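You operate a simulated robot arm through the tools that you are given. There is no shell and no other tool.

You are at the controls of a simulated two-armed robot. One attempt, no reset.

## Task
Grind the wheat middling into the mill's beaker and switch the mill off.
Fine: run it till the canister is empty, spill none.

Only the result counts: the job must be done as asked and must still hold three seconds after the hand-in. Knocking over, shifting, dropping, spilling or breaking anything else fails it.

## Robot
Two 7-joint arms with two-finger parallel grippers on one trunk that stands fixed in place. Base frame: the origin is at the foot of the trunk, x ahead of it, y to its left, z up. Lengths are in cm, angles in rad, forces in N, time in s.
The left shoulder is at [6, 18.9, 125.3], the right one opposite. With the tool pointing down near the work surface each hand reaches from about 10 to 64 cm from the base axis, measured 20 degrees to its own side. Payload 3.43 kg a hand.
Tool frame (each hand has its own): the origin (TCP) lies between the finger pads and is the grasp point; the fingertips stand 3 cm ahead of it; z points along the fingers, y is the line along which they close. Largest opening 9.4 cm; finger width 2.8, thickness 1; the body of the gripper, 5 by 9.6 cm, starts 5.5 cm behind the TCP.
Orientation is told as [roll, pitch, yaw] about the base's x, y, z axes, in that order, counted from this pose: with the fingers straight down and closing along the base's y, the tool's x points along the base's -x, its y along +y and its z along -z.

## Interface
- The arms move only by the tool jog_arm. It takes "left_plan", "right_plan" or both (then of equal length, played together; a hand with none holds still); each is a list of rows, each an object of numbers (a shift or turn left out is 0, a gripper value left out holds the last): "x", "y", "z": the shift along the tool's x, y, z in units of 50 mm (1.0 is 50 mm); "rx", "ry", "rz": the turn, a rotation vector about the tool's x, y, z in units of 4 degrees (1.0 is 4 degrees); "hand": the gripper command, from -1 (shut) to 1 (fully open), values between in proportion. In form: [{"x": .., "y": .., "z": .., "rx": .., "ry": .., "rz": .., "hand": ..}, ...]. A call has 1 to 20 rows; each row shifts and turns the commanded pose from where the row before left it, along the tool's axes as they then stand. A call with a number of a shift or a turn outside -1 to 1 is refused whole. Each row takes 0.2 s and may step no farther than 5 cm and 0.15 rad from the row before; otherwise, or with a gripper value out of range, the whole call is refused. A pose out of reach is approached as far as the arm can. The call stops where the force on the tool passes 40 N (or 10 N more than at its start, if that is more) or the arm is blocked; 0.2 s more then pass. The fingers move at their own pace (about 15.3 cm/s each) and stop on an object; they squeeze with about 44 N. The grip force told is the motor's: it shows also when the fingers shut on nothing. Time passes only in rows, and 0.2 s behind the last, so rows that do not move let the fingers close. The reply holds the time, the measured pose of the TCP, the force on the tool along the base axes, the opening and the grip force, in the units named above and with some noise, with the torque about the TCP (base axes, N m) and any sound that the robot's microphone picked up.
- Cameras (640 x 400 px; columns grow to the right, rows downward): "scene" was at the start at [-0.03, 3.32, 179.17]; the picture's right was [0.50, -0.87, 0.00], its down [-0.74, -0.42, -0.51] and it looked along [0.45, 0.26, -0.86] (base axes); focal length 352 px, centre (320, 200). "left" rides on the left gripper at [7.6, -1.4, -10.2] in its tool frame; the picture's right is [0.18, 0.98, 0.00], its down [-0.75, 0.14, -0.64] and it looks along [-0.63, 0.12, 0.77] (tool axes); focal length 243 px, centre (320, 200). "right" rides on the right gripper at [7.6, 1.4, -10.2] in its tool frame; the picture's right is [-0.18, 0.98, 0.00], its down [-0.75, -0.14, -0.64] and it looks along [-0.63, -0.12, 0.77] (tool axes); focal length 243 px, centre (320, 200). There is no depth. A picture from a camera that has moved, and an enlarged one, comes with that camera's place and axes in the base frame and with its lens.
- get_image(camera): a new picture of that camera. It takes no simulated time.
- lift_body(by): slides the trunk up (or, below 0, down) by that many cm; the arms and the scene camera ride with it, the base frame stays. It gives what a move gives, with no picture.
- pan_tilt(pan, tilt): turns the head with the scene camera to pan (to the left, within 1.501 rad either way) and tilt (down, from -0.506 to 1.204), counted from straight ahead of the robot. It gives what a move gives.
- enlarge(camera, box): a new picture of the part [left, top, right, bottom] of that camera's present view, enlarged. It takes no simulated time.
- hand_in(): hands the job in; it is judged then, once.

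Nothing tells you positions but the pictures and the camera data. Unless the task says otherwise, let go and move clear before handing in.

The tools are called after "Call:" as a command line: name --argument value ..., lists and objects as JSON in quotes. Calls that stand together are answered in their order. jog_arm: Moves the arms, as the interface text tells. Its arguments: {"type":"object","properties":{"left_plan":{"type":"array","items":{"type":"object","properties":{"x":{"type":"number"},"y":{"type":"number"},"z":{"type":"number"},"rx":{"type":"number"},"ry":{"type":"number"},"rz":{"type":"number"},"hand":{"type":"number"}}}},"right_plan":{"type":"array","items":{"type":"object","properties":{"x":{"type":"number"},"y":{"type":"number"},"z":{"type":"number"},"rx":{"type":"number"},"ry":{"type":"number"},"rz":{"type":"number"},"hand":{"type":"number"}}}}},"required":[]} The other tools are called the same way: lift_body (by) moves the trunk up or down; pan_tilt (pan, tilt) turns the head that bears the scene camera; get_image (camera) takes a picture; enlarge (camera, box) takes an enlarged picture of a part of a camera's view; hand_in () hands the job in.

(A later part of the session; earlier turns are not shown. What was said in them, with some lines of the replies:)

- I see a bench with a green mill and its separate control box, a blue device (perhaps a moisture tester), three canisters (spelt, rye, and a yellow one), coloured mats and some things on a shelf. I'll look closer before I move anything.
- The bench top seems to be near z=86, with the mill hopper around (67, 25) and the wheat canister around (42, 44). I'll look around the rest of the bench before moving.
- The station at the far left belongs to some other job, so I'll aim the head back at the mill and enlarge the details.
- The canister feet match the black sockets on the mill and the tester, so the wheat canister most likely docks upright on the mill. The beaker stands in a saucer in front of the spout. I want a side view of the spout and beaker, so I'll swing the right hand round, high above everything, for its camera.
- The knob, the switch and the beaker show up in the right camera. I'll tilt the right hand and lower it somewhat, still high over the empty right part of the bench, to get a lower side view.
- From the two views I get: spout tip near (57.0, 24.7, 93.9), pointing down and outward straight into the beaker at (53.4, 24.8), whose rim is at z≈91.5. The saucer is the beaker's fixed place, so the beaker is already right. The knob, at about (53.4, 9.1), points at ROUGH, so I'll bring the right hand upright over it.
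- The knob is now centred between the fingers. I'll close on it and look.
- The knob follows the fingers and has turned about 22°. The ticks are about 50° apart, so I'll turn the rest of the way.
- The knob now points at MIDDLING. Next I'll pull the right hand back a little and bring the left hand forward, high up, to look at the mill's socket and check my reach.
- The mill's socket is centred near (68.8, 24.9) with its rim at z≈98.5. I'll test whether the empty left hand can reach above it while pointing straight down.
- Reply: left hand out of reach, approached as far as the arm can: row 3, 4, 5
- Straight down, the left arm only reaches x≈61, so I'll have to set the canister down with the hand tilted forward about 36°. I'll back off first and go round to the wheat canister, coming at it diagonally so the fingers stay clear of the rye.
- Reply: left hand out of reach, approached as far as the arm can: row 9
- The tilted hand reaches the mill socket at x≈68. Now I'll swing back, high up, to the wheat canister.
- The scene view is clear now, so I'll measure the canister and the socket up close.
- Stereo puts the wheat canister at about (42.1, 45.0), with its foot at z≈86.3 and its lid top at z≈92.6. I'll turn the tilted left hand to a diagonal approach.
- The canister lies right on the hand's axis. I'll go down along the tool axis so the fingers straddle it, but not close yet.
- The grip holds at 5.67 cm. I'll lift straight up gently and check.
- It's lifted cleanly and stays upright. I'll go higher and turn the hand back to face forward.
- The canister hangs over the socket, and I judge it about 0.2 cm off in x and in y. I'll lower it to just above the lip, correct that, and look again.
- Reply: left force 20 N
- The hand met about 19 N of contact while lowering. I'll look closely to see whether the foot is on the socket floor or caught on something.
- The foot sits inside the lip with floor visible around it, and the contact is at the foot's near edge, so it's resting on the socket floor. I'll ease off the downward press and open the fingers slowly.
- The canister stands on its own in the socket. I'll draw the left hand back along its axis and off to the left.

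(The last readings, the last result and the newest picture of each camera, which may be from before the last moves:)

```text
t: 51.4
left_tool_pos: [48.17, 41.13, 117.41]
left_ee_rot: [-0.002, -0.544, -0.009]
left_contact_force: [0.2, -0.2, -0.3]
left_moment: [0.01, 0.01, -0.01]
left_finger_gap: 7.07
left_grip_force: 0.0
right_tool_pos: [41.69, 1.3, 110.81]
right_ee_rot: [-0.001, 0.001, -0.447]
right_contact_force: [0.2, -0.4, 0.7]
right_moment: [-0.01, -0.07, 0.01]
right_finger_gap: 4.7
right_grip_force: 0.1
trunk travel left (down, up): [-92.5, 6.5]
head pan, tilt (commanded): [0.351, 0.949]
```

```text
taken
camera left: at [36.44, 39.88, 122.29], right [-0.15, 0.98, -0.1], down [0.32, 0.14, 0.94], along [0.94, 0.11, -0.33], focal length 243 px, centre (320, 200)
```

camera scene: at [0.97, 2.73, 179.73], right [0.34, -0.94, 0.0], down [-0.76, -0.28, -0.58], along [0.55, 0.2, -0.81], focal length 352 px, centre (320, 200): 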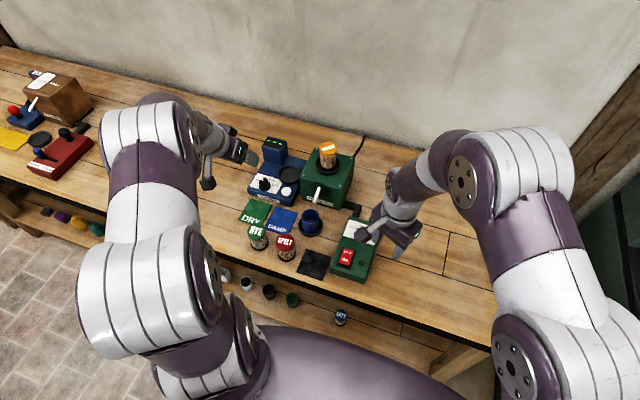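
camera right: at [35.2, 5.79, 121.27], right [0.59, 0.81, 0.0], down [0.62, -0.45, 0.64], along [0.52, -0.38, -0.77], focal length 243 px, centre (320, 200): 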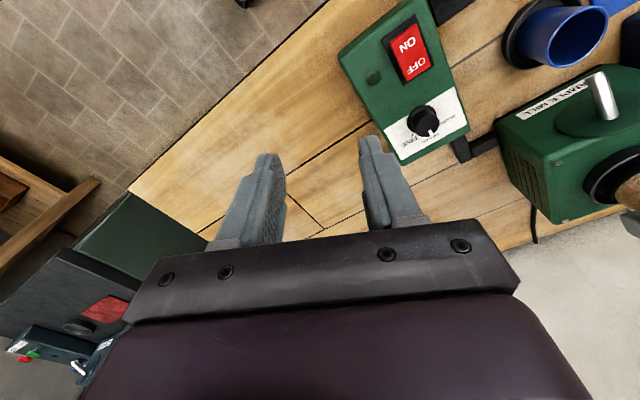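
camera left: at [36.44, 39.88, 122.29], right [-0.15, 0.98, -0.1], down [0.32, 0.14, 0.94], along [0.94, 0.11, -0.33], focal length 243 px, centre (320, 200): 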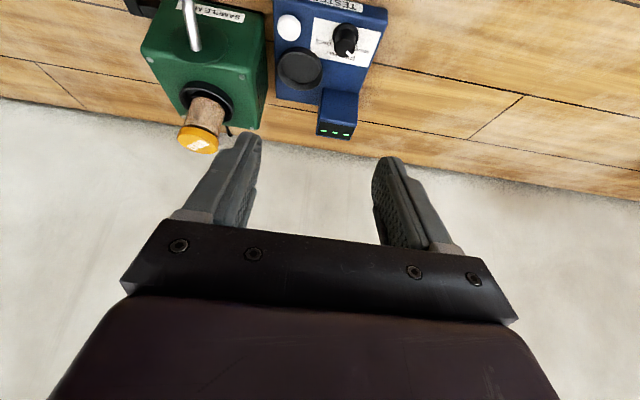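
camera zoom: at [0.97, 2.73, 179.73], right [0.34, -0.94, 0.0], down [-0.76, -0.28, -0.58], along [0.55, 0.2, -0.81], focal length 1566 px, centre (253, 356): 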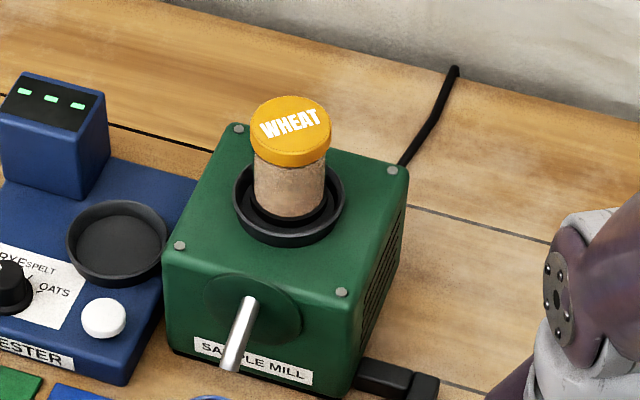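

The canister stands upright in the mill. Now I'll close the right hand's fingers and turn them so they're narrow along the rocker, ready to press the ON end.

Call:
jog_arm --right_plan '[{"rz": 1, "hand": -1}, {"rz": 1}, {"rz": 1}, {"rz": 1}, {"rz": 1}, {"rz": 1}, {"rz": 1}, {"rz": 1}, {"rz": 1}, {"rz": 1}, {"rz": 1}, {"rz": 1}, {"rz": 1}, {"rz": 1}, {"rz": 1}, {"rz": 1}]'

Call:
get_image --camera "right"

Call:
enlarge --camera "scene" --box '[330, 200, 400, 290]'

```text
t: 54.8
left_tool_pos: [48.21, 40.96, 117.62]
left_ee_rot: [0.002, -0.539, -0.007]
left_contact_force: [0.2, 0.3, 1.2]
left_moment: [0.03, 0.01, 0.01]
left_finger_gap: 7.06
left_grip_force: 0.0
right_tool_pos: [41.49, 1.39, 110.93]
right_ee_rot: [0.001, 0.0, -1.564]
right_contact_force: [-0.4, 0.5, -0.2]
right_moment: [0.02, 0.02, -0.01]
right_finger_gap: 0.02
right_grip_force: 33.4
trunk travel left (down, up): [-92.5, 6.5]
head pan, tilt (commanded): [0.351, 0.949]
```

```text
taken
camera right: at [42.79, 8.96, 121.33], right [0.98, -0.18, 0.0], down [-0.14, -0.75, 0.64], along [-0.11, -0.63, -0.77], focal length 243 px, centre (320, 200)
```

right: 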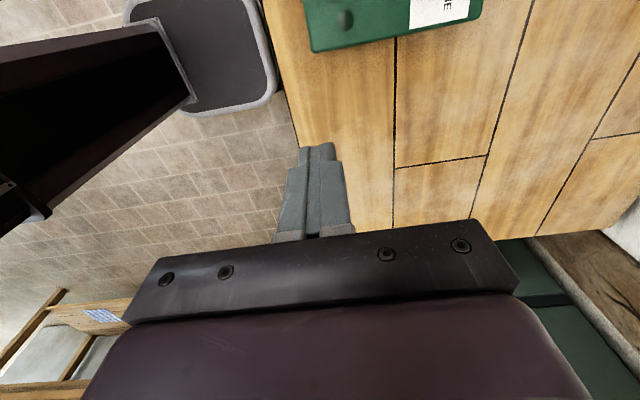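

```text
4.44 times, centred on (365, 245) of scene
camera zoom: at [0.92, 2.47, 179.74], right [0.34, -0.94, 0.0], down [-0.76, -0.28, -0.58], along [0.55, 0.2, -0.81], focal length 1566 px, centre (120, 0)
```

zoom: 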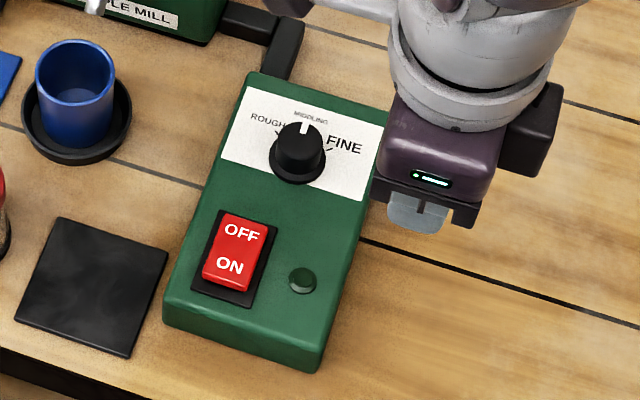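

Call:
jog_arm --right_plan '[{"x": 0.4765, "y": 0.1235, "z": 0.645}, {"x": 0.4765, "y": 0.1235, "z": 0.645}, {"x": 0.4765, "y": 0.1235, "z": 0.645}, {"x": 0.4765, "y": 0.1235, "z": 0.645}, {}]'

Call:
get_image --camera "right"

Call:
enlarge --camera "scene" --box '[320, 200, 410, 290]'

```text
t: 56.0
left_tool_pos: [48.22, 41.06, 117.53]
left_ee_rot: [0.003, -0.542, -0.009]
left_contact_force: [-0.3, 0.6, -0.1]
left_moment: [-0.01, 0.01, 0.0]
left_finger_gap: 7.03
left_grip_force: 0.2
right_tool_pos: [43.86, 10.82, 97.94]
right_ee_rot: [0.001, -0.001, -1.565]
right_contact_force: [0.2, -0.1, 0.7]
right_moment: [0.02, 0.02, -0.02]
right_finger_gap: 0.0
right_grip_force: 32.6
trunk travel left (down, up): [-92.5, 6.5]
head pan, tilt (commanded): [0.351, 0.949]
```

```text
taken
camera right: at [45.12, 18.44, 108.33], right [0.98, -0.18, 0.0], down [-0.14, -0.75, 0.64], along [-0.11, -0.63, -0.77], focal length 243 px, centre (320, 200)
```

right: 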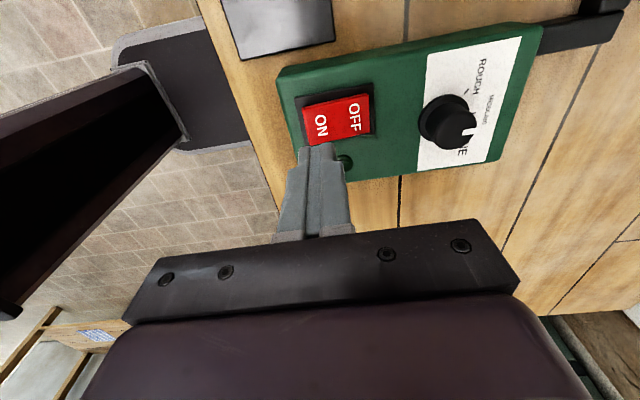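

```text
4.44 times, centred on (365, 245) of scene
camera zoom: at [0.89, 2.42, 179.74], right [0.34, -0.94, 0.0], down [-0.76, -0.28, -0.58], along [0.55, 0.2, -0.81], focal length 1566 px, centre (120, 0)
```

zoom: 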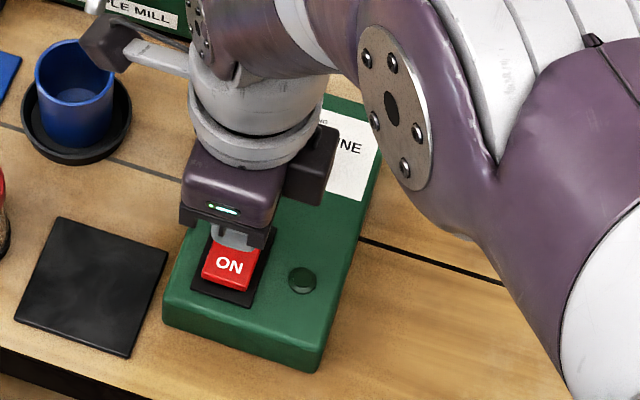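

Call:
enlarge --camera "right" --box '[270, 70, 400, 170]'

```text
4.00 times, centred on (335, 120) of right
camera zoom: at [45.12, 18.44, 108.33], right [0.98, -0.18, 0.0], down [-0.14, -0.75, 0.64], along [-0.11, -0.63, -0.77], focal length 970 px, centre (260, 520)
```

zoom: 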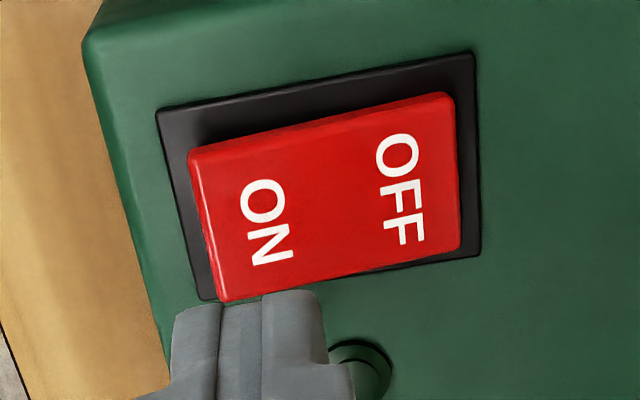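

Call:
jog_arm --right_plan '[{"x": 0.096, "z": 0.2}, {"z": 0.4}, {}]'

Call:
enlarge --camera "right" --box '[270, 90, 400, 190]'

Call:
enlarge --camera "scene" --box '[320, 220, 400, 280]'

```text
t: 56.8
left_tool_pos: [48.15, 40.9, 117.5]
left_ee_rot: [0.002, -0.543, -0.01]
left_contact_force: [0.0, -0.1, 0.2]
left_moment: [-0.01, 0.01, 0.0]
left_finger_gap: 7.05
left_grip_force: 0.0
right_tool_pos: [43.9, 11.12, 95.18]
right_ee_rot: [0.002, 0.0, -1.564]
right_contact_force: [-0.1, 0.0, -0.7]
right_moment: [0.03, -0.01, 0.04]
right_finger_gap: 0.02
right_grip_force: 33.1
trunk travel left (down, up): [-92.5, 6.5]
head pan, tilt (commanded): [0.351, 0.949]
```

```text
4.00 times, centred on (335, 140) of right
camera zoom: at [45.17, 18.86, 105.47], right [0.98, -0.18, 0.0], down [-0.14, -0.75, 0.64], along [-0.11, -0.63, -0.77], focal length 970 px, centre (260, 440)
```

zoom: 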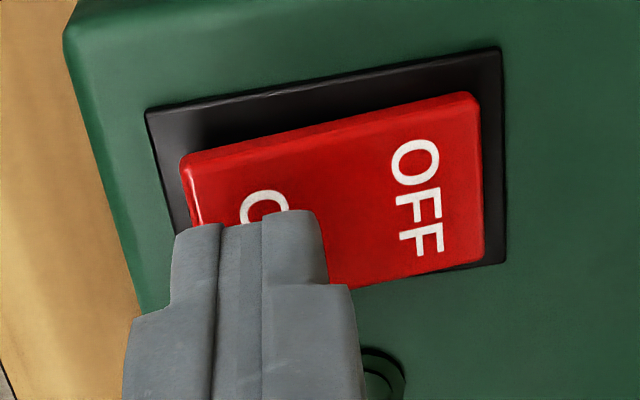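

```text
6.67 times, centred on (360, 250) of scene
camera zoom: at [0.88, 2.45, 179.74], right [0.34, -0.94, 0.0], down [-0.76, -0.28, -0.58], along [0.55, 0.2, -0.81], focal length 2349 px, centre (53, -133)
```

zoom: 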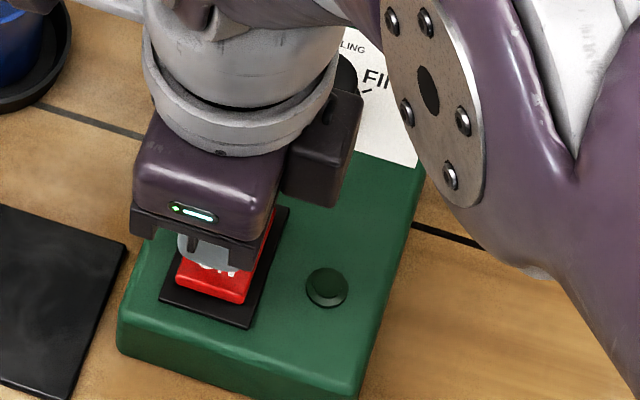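

The closed fingertips are over the ON end, and everything else is set: knob at MIDDLING, canister seated, beaker in place. I'll press down gently.

Call:
jog_arm --right_plan '[{"z": 0.1}, {"z": 0.08}, {"z": 0.06}]'

Call:
enlarge --camera "right" --box '[270, 90, 400, 190]'

Call:
enlarge --camera "scene" --box '[280, 130, 400, 280]'

```text
t: 57.6
left_tool_pos: [48.28, 40.96, 117.49]
left_ee_rot: [-0.001, -0.542, -0.008]
left_contact_force: [0.3, 0.9, -0.7]
left_moment: [0.01, -0.01, 0.03]
left_finger_gap: 7.06
left_grip_force: 0.1
right_tool_pos: [43.94, 11.31, 93.9]
right_ee_rot: [0.001, -0.002, -1.564]
right_contact_force: [-0.5, -0.9, -0.3]
right_moment: [0.02, 0.01, 0.0]
right_finger_gap: 0.0
right_grip_force: 32.8
trunk travel left (down, up): [-92.5, 6.5]
head pan, tilt (commanded): [0.351, 0.949]
```

```text
4.00 times, centred on (335, 140) of right
camera zoom: at [45.22, 18.97, 104.31], right [0.98, -0.18, 0.0], down [-0.14, -0.75, 0.64], along [-0.11, -0.63, -0.77], focal length 970 px, centre (260, 440)
```

zoom: 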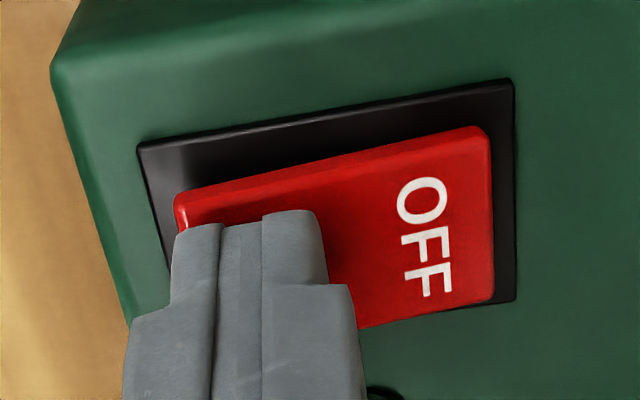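

```text
2.67 times, centred on (340, 205) of scene
camera zoom: at [0.92, 2.49, 179.74], right [0.34, -0.94, 0.0], down [-0.76, -0.28, -0.58], along [0.55, 0.2, -0.81], focal length 940 px, centre (267, 187)
```

zoom: 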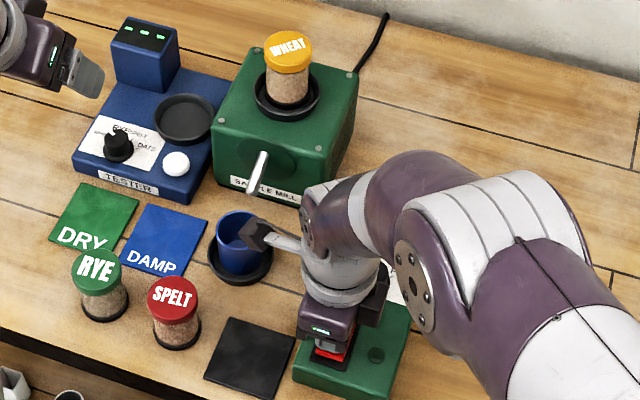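

Call:
jog_arm --right_plan '[{"z": 0.06}, {"z": 0.06}, {"z": 0.04}]'

Call:
enlarge --camera "right" --box '[270, 90, 400, 190]'

Call:
enlarge --camera "scene" --box '[280, 130, 400, 280]'

```text
t: 58.4
left_tool_pos: [47.88, 40.88, 117.66]
left_ee_rot: [0.002, -0.545, -0.009]
left_contact_force: [0.1, -0.1, -0.4]
left_moment: [-0.01, 0.02, 0.0]
left_finger_gap: 7.06
left_grip_force: 0.1
right_tool_pos: [43.8, 11.17, 93.31]
right_ee_rot: [0.002, 0.002, -1.564]
right_contact_force: [-8.0, -2.8, 15.3]
right_moment: [-0.09, 0.07, -0.06]
right_finger_gap: 0.03
right_grip_force: 32.8
trunk travel left (down, up): [-92.5, 6.5]
head pan, tilt (commanded): [0.351, 0.949]
```

```text
4.00 times, centred on (335, 140) of right
camera zoom: at [45.07, 18.87, 103.65], right [0.98, -0.18, 0.0], down [-0.14, -0.76, 0.64], along [-0.11, -0.63, -0.77], focal length 970 px, centre (260, 440)
```

zoom: 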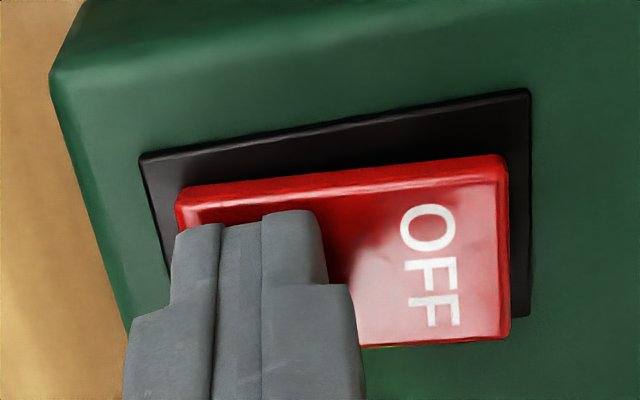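

```text
2.67 times, centred on (340, 205) of scene
camera zoom: at [0.57, 2.35, 179.77], right [0.34, -0.94, 0.0], down [-0.76, -0.28, -0.58], along [0.55, 0.2, -0.81], focal length 940 px, centre (267, 187)
```

zoom: 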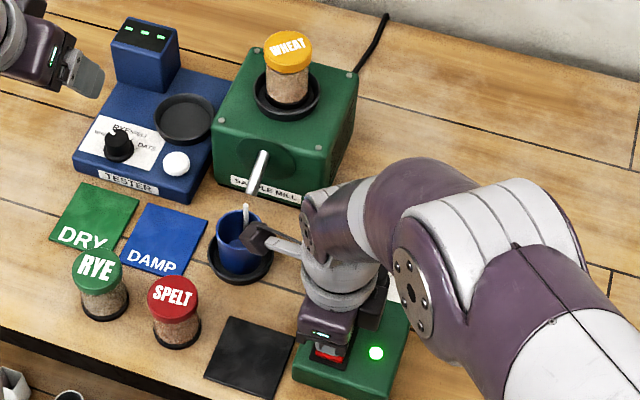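

The lamp is lit and a stream comes from the spout. I'll check right away that it falls into the beaker.

Call:
enlarge --camera "scene" --box '[290, 170, 350, 245]'

Call:
get_image --camera "left"

```text
5.33 times, centred on (320, 208) of scene
camera zoom: at [0.57, 2.35, 179.77], right [0.34, -0.94, 0.0], down [-0.76, -0.28, -0.58], along [0.55, 0.2, -0.81], focal length 1880 px, centre (320, 160)
```

zoom: 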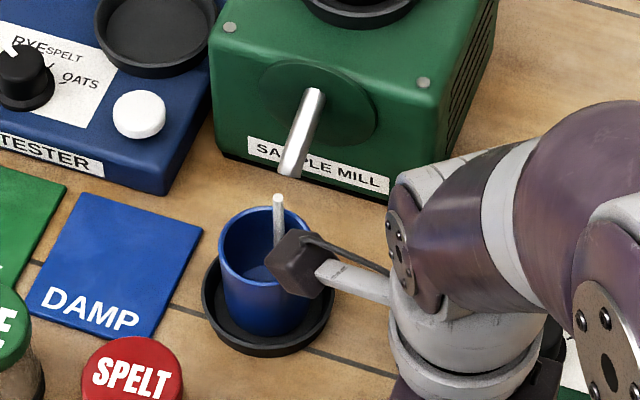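

```text
taken
camera left: at [36.2, 39.6, 122.49], right [-0.15, 0.98, -0.09], down [0.31, 0.14, 0.94], along [0.94, 0.11, -0.33], focal length 243 px, centre (320, 200)
```

left: 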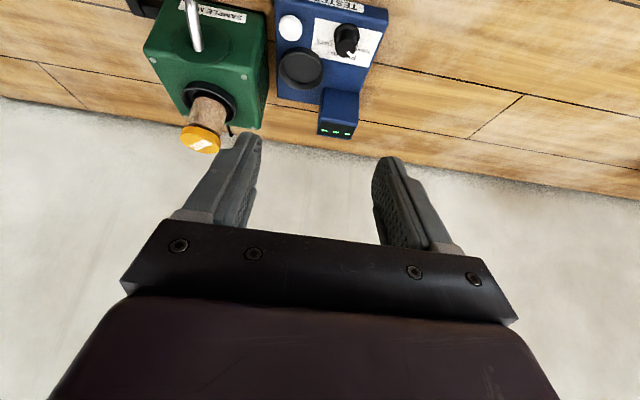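

The stream falls into the beaker. I'll lift the fingers off and wait above the OFF end while watching the canister level.

Call:
jog_arm --right_plan '[{"z": -0.3}, {"z": -0.3}, {"y": 0.29}, {"y": 0.29}]'

Call:
enlarge --camera "scene" --box '[280, 130, 400, 280]'

Call:
enlarge --camera "scene" --box '[305, 130, 355, 180]'

Call:
enlarge --camera "right" --box '[250, 60, 400, 190]'

```text
t: 59.4
left_tool_pos: [48.21, 41.07, 117.47]
left_ee_rot: [0.002, -0.541, -0.008]
left_contact_force: [-0.3, -0.3, 0.6]
left_moment: [-0.02, 0.0, 0.03]
left_finger_gap: 7.04
left_grip_force: 0.1
right_tool_pos: [46.82, 11.36, 95.94]
right_ee_rot: [0.001, 0.001, -1.562]
right_contact_force: [0.4, -0.7, 0.4]
right_moment: [0.01, 0.04, -0.04]
right_finger_gap: 0.0
right_grip_force: 33.0
trunk travel left (down, up): [-92.5, 6.5]
head pan, tilt (commanded): [0.351, 0.949]
```

```text
2.67 times, centred on (340, 205) of scene
camera zoom: at [1.04, 2.48, 179.74], right [0.34, -0.94, 0.0], down [-0.76, -0.28, -0.58], along [0.55, 0.2, -0.81], focal length 940 px, centre (267, 187)
```

zoom: 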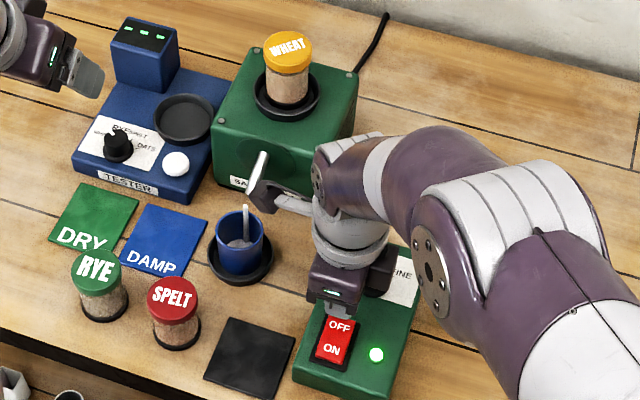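

```text
8.00 times, centred on (330, 155) of scene
camera zoom: at [1.04, 2.48, 179.74], right [0.34, -0.94, 0.0], down [-0.76, -0.28, -0.58], along [0.55, 0.2, -0.81], focal length 2819 px, centre (240, 560)
```

zoom: 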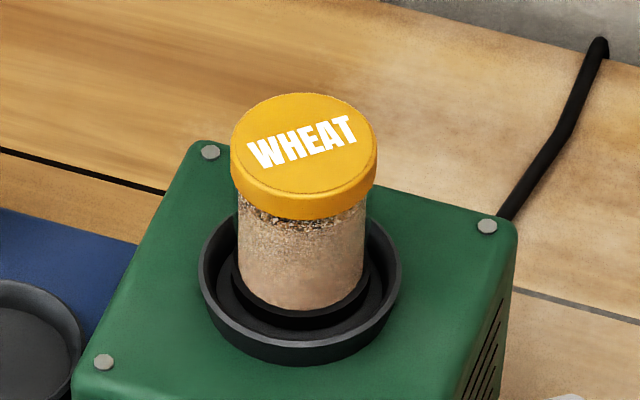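

```text
3.08 times, centred on (325, 125) of right
camera zoom: at [48.17, 19.01, 106.47], right [0.98, -0.18, 0.0], down [-0.13, -0.75, 0.64], along [-0.11, -0.63, -0.77], focal length 746 px, centre (305, 431)
```

zoom: 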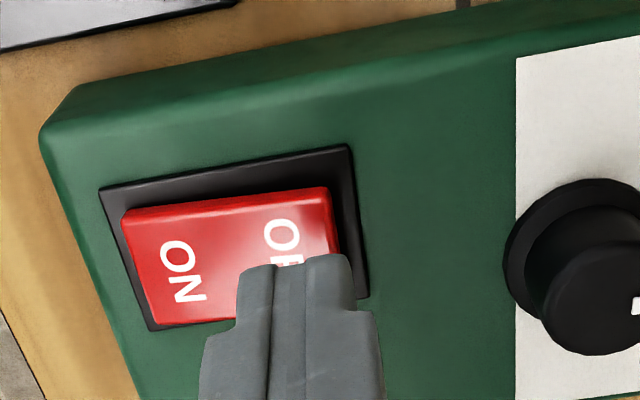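

It's running and the grain level is sinking. I'll wait in short steps and keep watching.

Call:
jog_arm --right_plan '[{}, {}, {}, {}, {}, {}, {}, {}, {}, {}]'

Call:
enlarge --camera "scene" --box '[305, 130, 355, 180]'

Call:
enlarge --camera "scene" --box '[280, 180, 360, 250]'

```text
t: 61.6
left_tool_pos: [48.16, 41.03, 117.56]
left_ee_rot: [0.001, -0.542, -0.009]
left_contact_force: [0.3, -0.3, -0.5]
left_moment: [0.03, 0.04, 0.01]
left_finger_gap: 7.05
left_grip_force: 0.1
right_tool_pos: [46.86, 11.33, 96.0]
right_ee_rot: [0.0, 0.0, -1.564]
right_contact_force: [-0.8, -0.3, -0.2]
right_moment: [0.04, -0.02, 0.05]
right_finger_gap: 0.0
right_grip_force: 32.6
trunk travel left (down, up): [-92.5, 6.5]
head pan, tilt (commanded): [0.351, 0.949]
```

```text
8.00 times, centred on (330, 155) of scene
camera zoom: at [0.92, 2.48, 179.74], right [0.34, -0.94, 0.0], down [-0.76, -0.28, -0.58], along [0.55, 0.2, -0.81], focal length 2819 px, centre (240, 560)
```

zoom: 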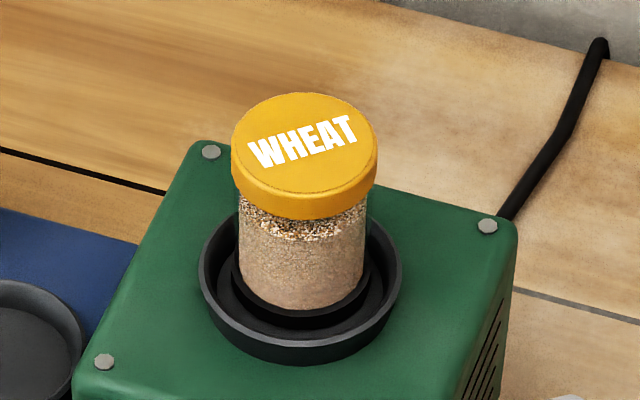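

```text
5.71 times, centred on (320, 215) of scene
camera zoom: at [0.92, 2.48, 179.74], right [0.34, -0.94, 0.0], down [-0.76, -0.28, -0.58], along [0.55, 0.2, -0.81], focal length 2014 px, centre (320, 114)
```

zoom: 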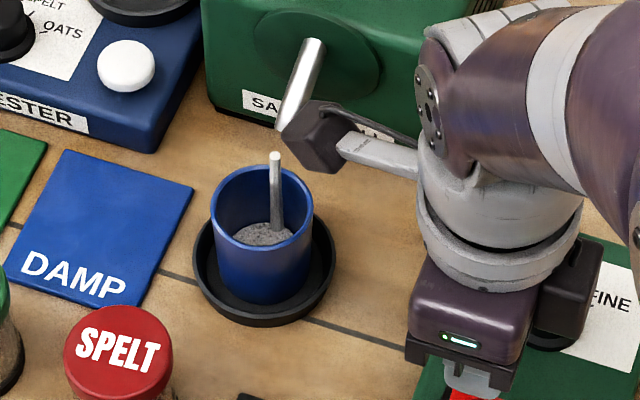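

Call:
jog_arm --right_plan '[{}, {}, {}, {}, {}, {}, {}, {}, {}, {}, {}, {}, {}, {}, {}, {}, {}, {}, {}, {}]'

Call:
enlarge --camera "scene" --box '[305, 130, 355, 180]'

Call:
enlarge --camera "scene" --box '[280, 180, 360, 250]'

```text
t: 65.8
left_tool_pos: [48.26, 40.93, 117.55]
left_ee_rot: [0.0, -0.542, -0.007]
left_contact_force: [-0.4, 0.5, 0.0]
left_moment: [-0.01, 0.02, -0.01]
left_finger_gap: 7.04
left_grip_force: 0.1
right_tool_pos: [46.75, 11.39, 96.12]
right_ee_rot: [0.0, 0.0, -1.563]
right_contact_force: [0.0, -0.5, 0.1]
right_moment: [0.0, -0.02, -0.01]
right_finger_gap: 0.01
right_grip_force: 32.7
trunk travel left (down, up): [-92.5, 6.5]
head pan, tilt (commanded): [0.351, 0.949]
```

```text
8.00 times, centred on (330, 155) of scene
camera zoom: at [0.92, 2.48, 179.74], right [0.34, -0.94, 0.0], down [-0.76, -0.28, -0.58], along [0.55, 0.2, -0.81], focal length 2819 px, centre (240, 560)
```

zoom: 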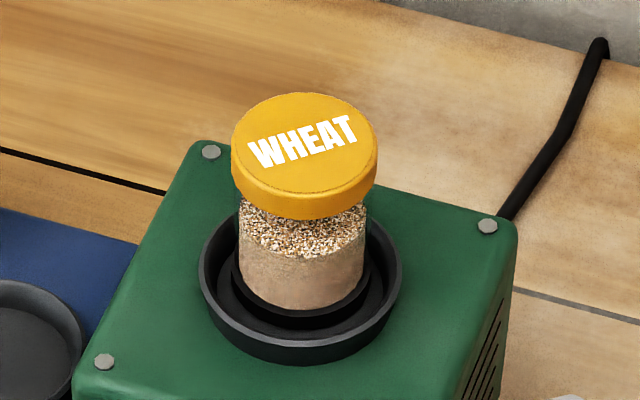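

```text
5.71 times, centred on (320, 215) of scene
camera zoom: at [0.92, 2.48, 179.74], right [0.34, -0.94, 0.0], down [-0.76, -0.28, -0.58], along [0.55, 0.2, -0.81], focal length 2014 px, centre (320, 114)
```

zoom: 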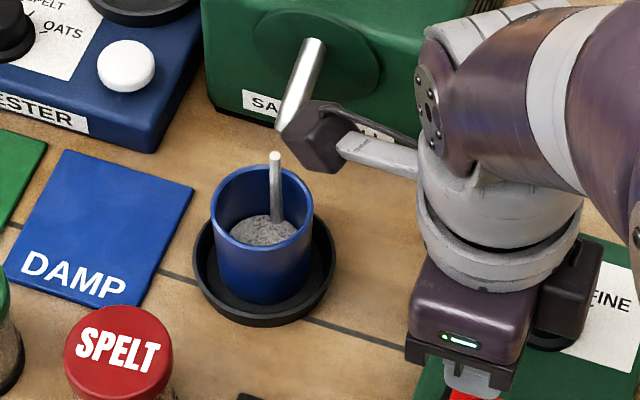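

Call:
jog_arm --right_plan '[{}, {}, {}, {}, {}, {}, {}, {}, {}, {}, {}, {}, {}, {}, {}, {}, {}, {}, {}, {}]'

Call:
enlarge --camera "scene" --box '[305, 130, 355, 180]'

Call:
enlarge --camera "scene" --box '[280, 180, 360, 250]'

```text
t: 70.0
left_tool_pos: [48.1, 41.05, 117.47]
left_ee_rot: [-0.001, -0.543, -0.008]
left_contact_force: [0.8, -0.1, 0.5]
left_moment: [0.0, 0.01, 0.02]
left_finger_gap: 7.09
left_grip_force: 0.1
right_tool_pos: [46.96, 11.26, 96.06]
right_ee_rot: [-0.001, -0.001, -1.565]
right_contact_force: [-0.3, 0.2, -0.5]
right_moment: [-0.02, 0.01, 0.0]
right_finger_gap: 0.0
right_grip_force: 33.2
trunk travel left (down, up): [-92.5, 6.5]
head pan, tilt (commanded): [0.351, 0.949]
```

```text
8.00 times, centred on (330, 155) of scene
camera zoom: at [0.92, 2.48, 179.74], right [0.34, -0.94, 0.0], down [-0.76, -0.28, -0.58], along [0.55, 0.2, -0.81], focal length 2819 px, centre (240, 560)
```

zoom: 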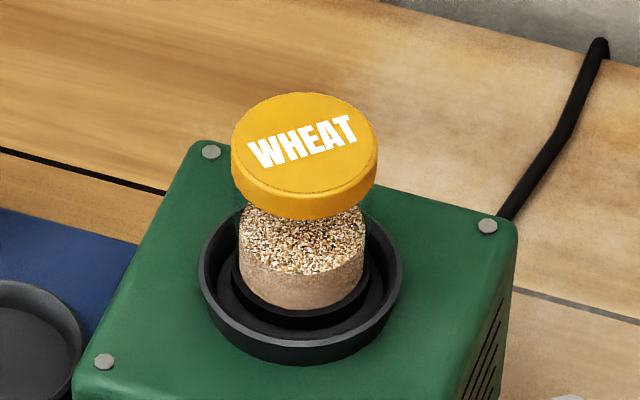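

```text
5.71 times, centred on (320, 215) of scene
camera zoom: at [0.92, 2.48, 179.74], right [0.34, -0.94, 0.0], down [-0.76, -0.28, -0.58], along [0.55, 0.2, -0.81], focal length 2014 px, centre (320, 114)
```

zoom: 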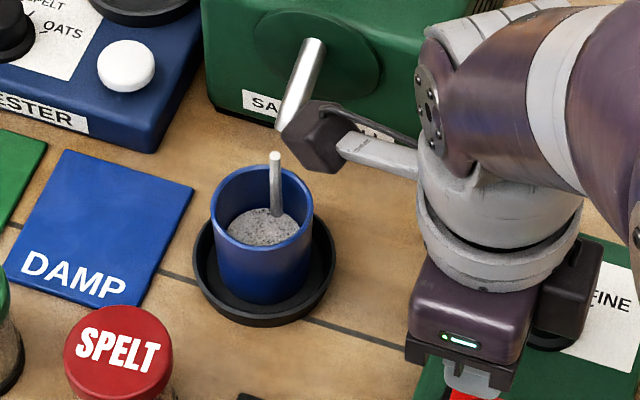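

Call:
jog_arm --right_plan '[{}, {}, {}, {}, {}, {}, {}, {}, {}, {}, {}, {}, {}, {}, {}, {}, {}, {}, {}, {}]'

Call:
enlarge --camera "scene" --box '[305, 130, 355, 180]'

Call:
enlarge --camera "scene" --box '[280, 180, 360, 250]'

```text
t: 74.2
left_tool_pos: [48.27, 40.92, 117.56]
left_ee_rot: [0.002, -0.544, -0.009]
left_contact_force: [-0.4, -0.8, 0.6]
left_moment: [-0.03, 0.0, 0.01]
left_finger_gap: 7.05
left_grip_force: 0.0
right_tool_pos: [46.74, 11.3, 96.12]
right_ee_rot: [-0.002, -0.001, -1.564]
right_contact_force: [-0.5, -0.4, 0.2]
right_moment: [0.01, 0.01, -0.02]
right_finger_gap: 0.0
right_grip_force: 33.1
trunk travel left (down, up): [-92.5, 6.5]
head pan, tilt (commanded): [0.351, 0.949]
```

```text
8.00 times, centred on (330, 155) of scene
camera zoom: at [0.92, 2.48, 179.74], right [0.34, -0.94, 0.0], down [-0.76, -0.28, -0.58], along [0.55, 0.2, -0.81], focal length 2819 px, centre (240, 560)
```

zoom: 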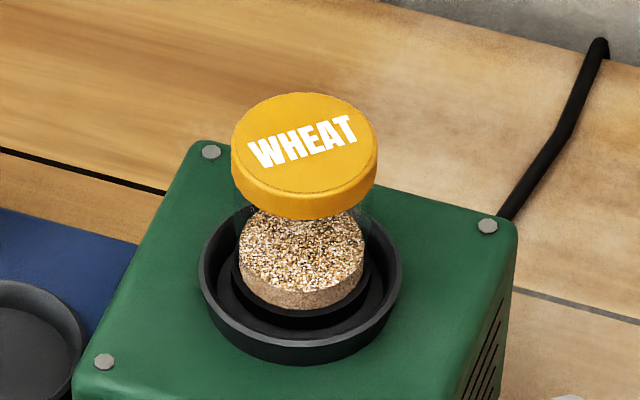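

```text
5.71 times, centred on (320, 215) of scene
camera zoom: at [0.92, 2.48, 179.74], right [0.34, -0.94, 0.0], down [-0.76, -0.28, -0.58], along [0.55, 0.2, -0.81], focal length 2014 px, centre (320, 114)
```

zoom: 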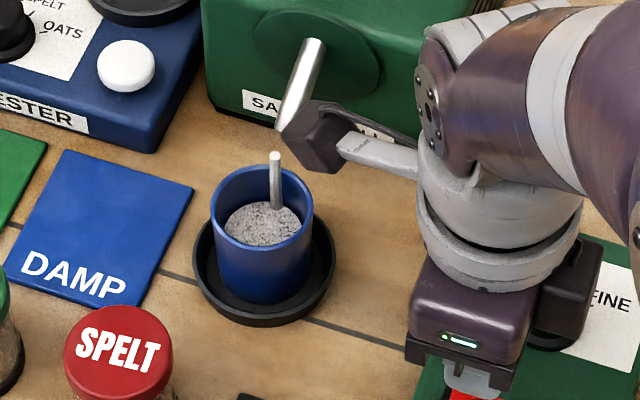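

Call:
jog_arm --right_plan '[{}, {}, {}, {}, {}, {}, {}, {}, {}, {}, {}, {}, {}, {}, {}]'

Call:
enlarge --camera "scene" --box '[305, 130, 355, 180]'

Call:
enlarge --camera "scene" --box '[280, 180, 360, 250]'

```text
t: 77.4
left_tool_pos: [48.1, 41.01, 117.45]
left_ee_rot: [0.001, -0.541, -0.009]
left_contact_force: [-0.1, 0.0, -0.4]
left_moment: [0.0, 0.0, 0.01]
left_finger_gap: 7.02
left_grip_force: 0.0
right_tool_pos: [46.78, 11.33, 95.95]
right_ee_rot: [-0.001, -0.002, -1.564]
right_contact_force: [0.1, 0.6, -0.2]
right_moment: [0.03, -0.05, 0.01]
right_finger_gap: 0.0
right_grip_force: 33.2
trunk travel left (down, up): [-92.5, 6.5]
head pan, tilt (commanded): [0.351, 0.949]
```

```text
8.00 times, centred on (330, 155) of scene
camera zoom: at [0.92, 2.48, 179.74], right [0.34, -0.94, 0.0], down [-0.76, -0.28, -0.58], along [0.55, 0.2, -0.81], focal length 2819 px, centre (240, 560)
```

zoom: 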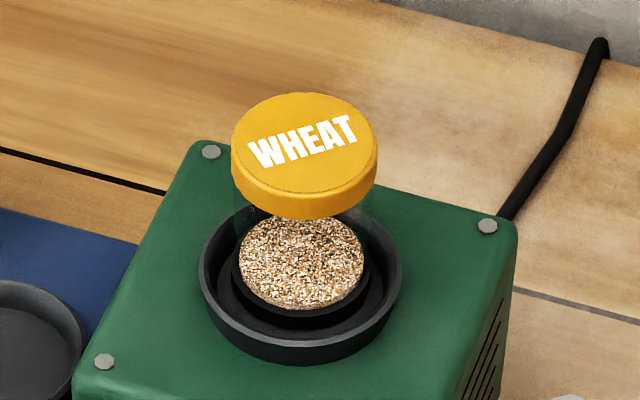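

```text
5.71 times, centred on (320, 215) of scene
camera zoom: at [0.92, 2.48, 179.74], right [0.34, -0.94, 0.0], down [-0.76, -0.28, -0.58], along [0.55, 0.2, -0.81], focal length 2014 px, centre (320, 114)
```

zoom: 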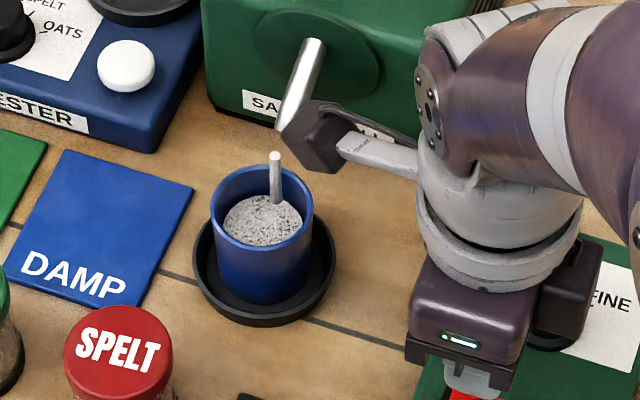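

Call:
jog_arm --right_plan '[{}, {}, {}, {}, {}]'

Call:
enlarge --camera "scene" --box '[305, 130, 355, 180]'

Call:
enlarge --camera "scene" --box '[280, 180, 360, 250]'

```text
t: 78.6
left_tool_pos: [48.19, 40.86, 117.56]
left_ee_rot: [0.001, -0.542, -0.008]
left_contact_force: [0.5, -0.2, 0.6]
left_moment: [-0.01, -0.02, -0.02]
left_finger_gap: 7.06
left_grip_force: 0.1
right_tool_pos: [46.8, 11.34, 96.15]
right_ee_rot: [0.0, -0.001, -1.562]
right_contact_force: [-0.5, 0.7, 0.2]
right_moment: [0.02, -0.03, -0.02]
right_finger_gap: 0.0
right_grip_force: 33.5
trunk travel left (down, up): [-92.5, 6.5]
head pan, tilt (commanded): [0.351, 0.949]
```

```text
8.00 times, centred on (330, 155) of scene
camera zoom: at [0.92, 2.48, 179.74], right [0.34, -0.94, 0.0], down [-0.76, -0.28, -0.58], along [0.55, 0.2, -0.81], focal length 2819 px, centre (240, 560)
```

zoom: 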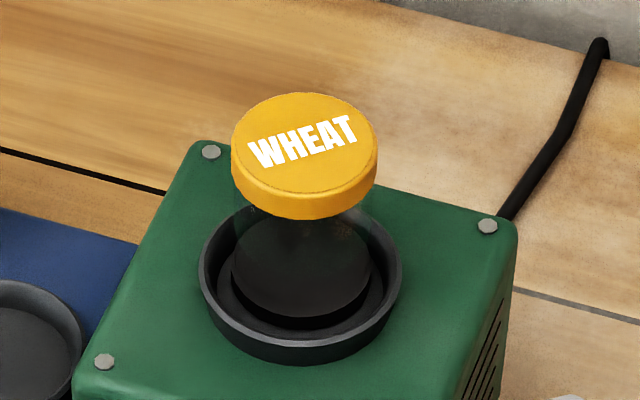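

```text
5.71 times, centred on (320, 215) of scene
camera zoom: at [0.92, 2.48, 179.74], right [0.34, -0.94, 0.0], down [-0.76, -0.28, -0.58], along [0.55, 0.2, -0.81], focal length 2014 px, centre (320, 114)
```

zoom: 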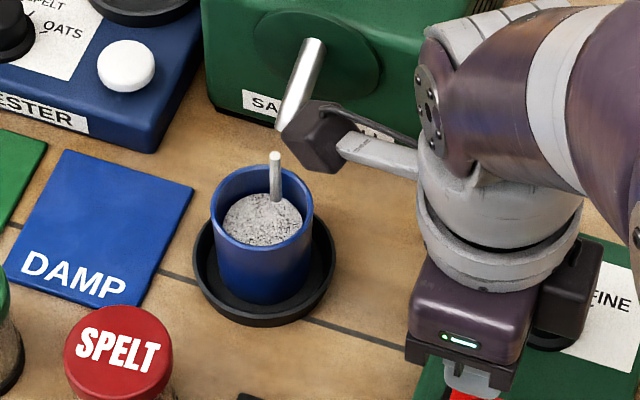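

The canister is empty but the stream is still running out, so I'll wait a moment for it to finish.

Call:
jog_arm --right_plan '[{}, {}, {}, {}]'

Call:
enlarge --camera "scene" --box '[280, 180, 360, 250]'

```text
t: 79.6
left_tool_pos: [48.16, 40.95, 117.43]
left_ee_rot: [-0.001, -0.54, -0.01]
left_contact_force: [-1.2, -0.2, 0.4]
left_moment: [-0.01, -0.01, 0.0]
left_finger_gap: 7.07
left_grip_force: 0.1
right_tool_pos: [46.79, 11.37, 96.12]
right_ee_rot: [-0.001, -0.001, -1.564]
right_contact_force: [0.2, -0.3, 0.4]
right_moment: [0.01, 0.0, 0.01]
right_finger_gap: 0.0
right_grip_force: 33.0
trunk travel left (down, up): [-92.5, 6.5]
head pan, tilt (commanded): [0.351, 0.949]
```

```text
5.71 times, centred on (320, 215) of scene
camera zoom: at [0.92, 2.48, 179.74], right [0.34, -0.94, 0.0], down [-0.76, -0.28, -0.58], along [0.55, 0.2, -0.81], focal length 2014 px, centre (320, 114)
```

zoom: 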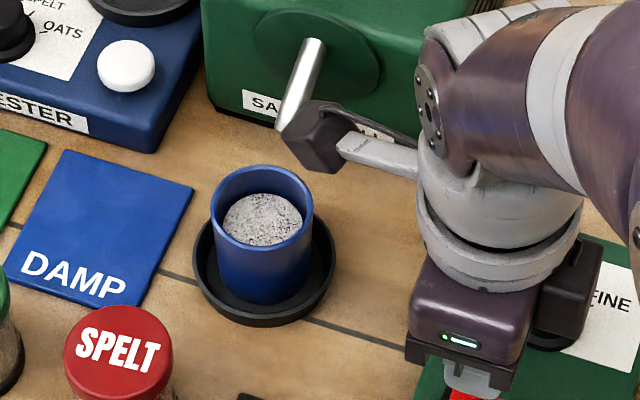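

The stream has stopped, so I'll press the OFF end.

Call:
jog_arm --right_plan '[{"z": 0.3}, {"z": 0.11}, {"z": 0.06}, {"z": 0.06}, {"z": 0.05}]'

Call:
enlarge --camera "scene" --box '[280, 130, 400, 280]'

Call:
enlarge --camera "right" --box '[250, 60, 400, 190]'

```text
t: 80.8
left_tool_pos: [48.16, 40.81, 117.64]
left_ee_rot: [0.002, -0.544, -0.009]
left_contact_force: [-0.5, -0.4, 1.4]
left_moment: [0.01, 0.01, -0.01]
left_finger_gap: 7.06
left_grip_force: 0.1
right_tool_pos: [46.76, 11.29, 93.25]
right_ee_rot: [0.003, 0.001, -1.565]
right_contact_force: [1.8, -0.2, 4.0]
right_moment: [-0.04, -0.02, -0.01]
right_finger_gap: 0.02
right_grip_force: 33.2
trunk travel left (down, up): [-92.5, 6.5]
head pan, tilt (commanded): [0.351, 0.949]
```

```text
2.67 times, centred on (340, 205) of scene
camera zoom: at [0.82, 2.39, 179.75], right [0.34, -0.94, 0.0], down [-0.76, -0.28, -0.58], along [0.55, 0.2, -0.81], focal length 940 px, centre (267, 187)
```

zoom: 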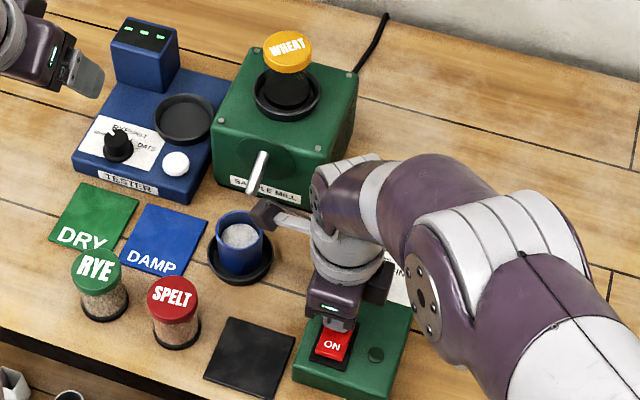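

```text
3.08 times, centred on (325, 125) of right
camera zoom: at [48.01, 18.97, 103.65], right [0.98, -0.18, 0.0], down [-0.14, -0.76, 0.64], along [-0.11, -0.63, -0.77], focal length 746 px, centre (305, 431)
```

zoom: 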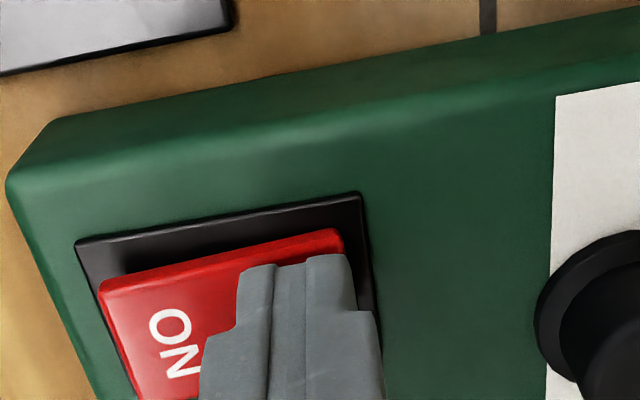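

The lamp has gone dark. I'll press a hair further to be sure it latches, then lift both hands clear.

Call:
jog_arm --right_plan '[{"z": 0.03}, {}, {"z": -0.3}, {"z": -0.6}, {"z": -0.8}, {"z": -0.8}, {"x": -0.6}, {"x": -0.8}, {"x": -0.8}, {"y": -0.5, "x": -0.4}]'

Call:
get_image --camera "scene"

Call:
enlarge --camera "scene" --box '[230, 130, 400, 280]'

Call:
enlarge --camera "scene" --box '[325, 205, 395, 285]'

Call:
enlarge --camera "scene" --box '[280, 180, 360, 250]'

```text
t: 83.0
left_tool_pos: [48.04, 41.01, 117.66]
left_ee_rot: [0.003, -0.541, -0.007]
left_contact_force: [0.0, 0.0, -0.5]
left_moment: [0.03, 0.02, -0.02]
left_finger_gap: 7.02
left_grip_force: 0.1
right_tool_pos: [44.12, -2.28, 105.37]
right_ee_rot: [0.001, -0.001, -1.563]
right_contact_force: [-0.4, 0.4, -0.1]
right_moment: [0.03, -0.01, -0.01]
right_finger_gap: 0.0
right_grip_force: 32.9
trunk travel left (down, up): [-92.5, 6.5]
head pan, tilt (commanded): [0.351, 0.949]
```

```text
taken
camera scene: at [0.73, 2.43, 179.74], right [0.34, -0.94, 0.0], down [-0.76, -0.28, -0.58], along [0.55, 0.2, -0.81], focal length 352 px, centre (320, 200)
```

scene: 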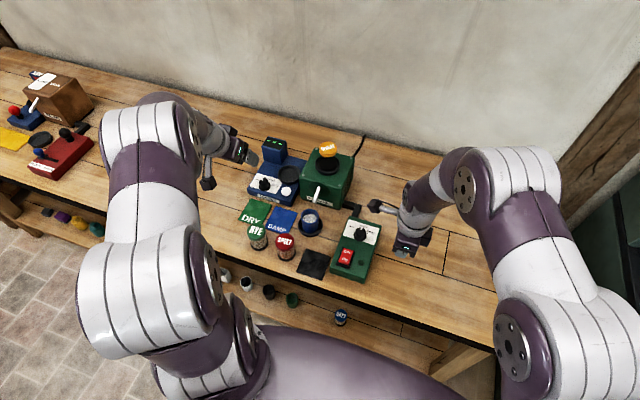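

```text
2.67 times, centred on (315, 205) of scene
camera zoom: at [0.73, 2.43, 179.74], right [0.34, -0.94, 0.0], down [-0.76, -0.28, -0.58], along [0.55, 0.2, -0.81], focal length 940 px, centre (333, 187)
```

zoom: 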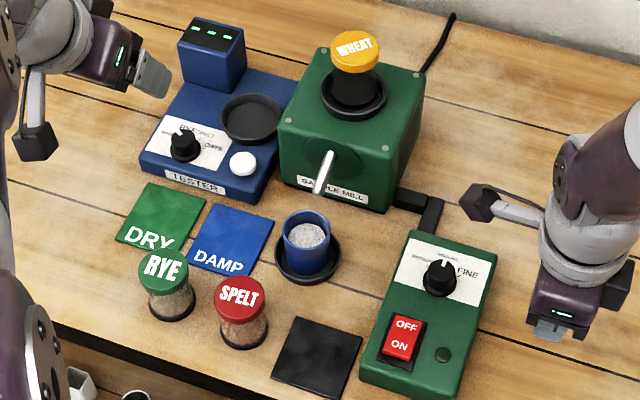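

```text
5.00 times, centred on (360, 245) of scene
camera zoom: at [0.73, 2.43, 179.74], right [0.34, -0.94, 0.0], down [-0.76, -0.28, -0.58], along [0.55, 0.2, -0.81], focal length 1762 px, centre (120, -25)
```

zoom: 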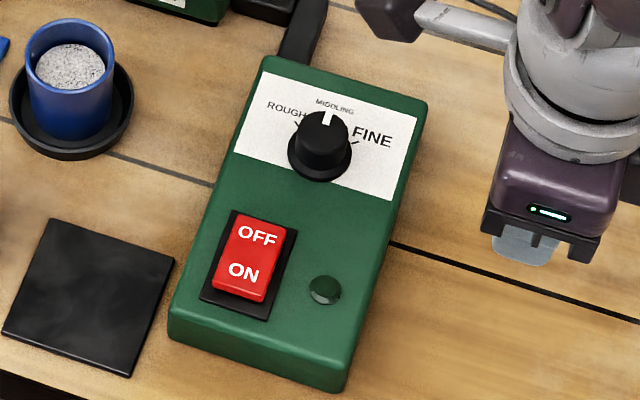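

```text
5.71 times, centred on (320, 215) of scene
camera zoom: at [0.73, 2.43, 179.74], right [0.34, -0.94, 0.0], down [-0.76, -0.28, -0.58], along [0.55, 0.2, -0.81], focal length 2014 px, centre (320, 114)
```

zoom: 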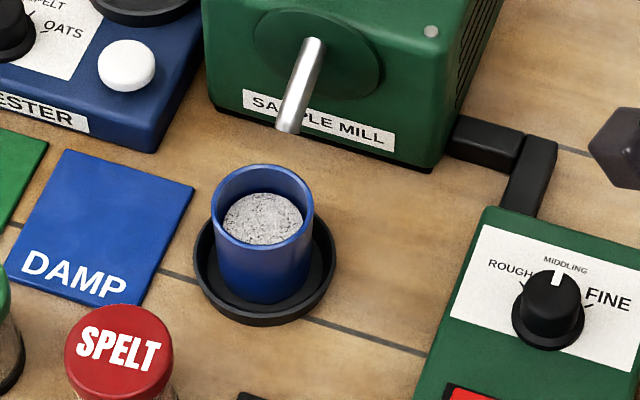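

The lamp is dark, the rocker is at OFF and the knob at MIDDLING. The canister is empty, the flour is all in the beaker with none spilled, and both hands are clear. I'm handing in.

Call:
hand_in

```text
The job is handed in.
```

The wheat is ground on MIDDLING into the mill's beaker, and the mill is switched off. I ran it until the canister was empty and the stream from the spout had stopped.

- **Spill:** I saw no flour outside the beaker in the last pictures.
- **Canister:** the empty wheat canister is still standing in the socket on top of the mill, since you didn't ask for it to go back.
- **Everything else:** I moved nothing but the wheat canister, the knob and the switch. Both hands were clear of the bench when I handed in.

The hand-in reply said only that the job was received, so I don't know how it was judged.
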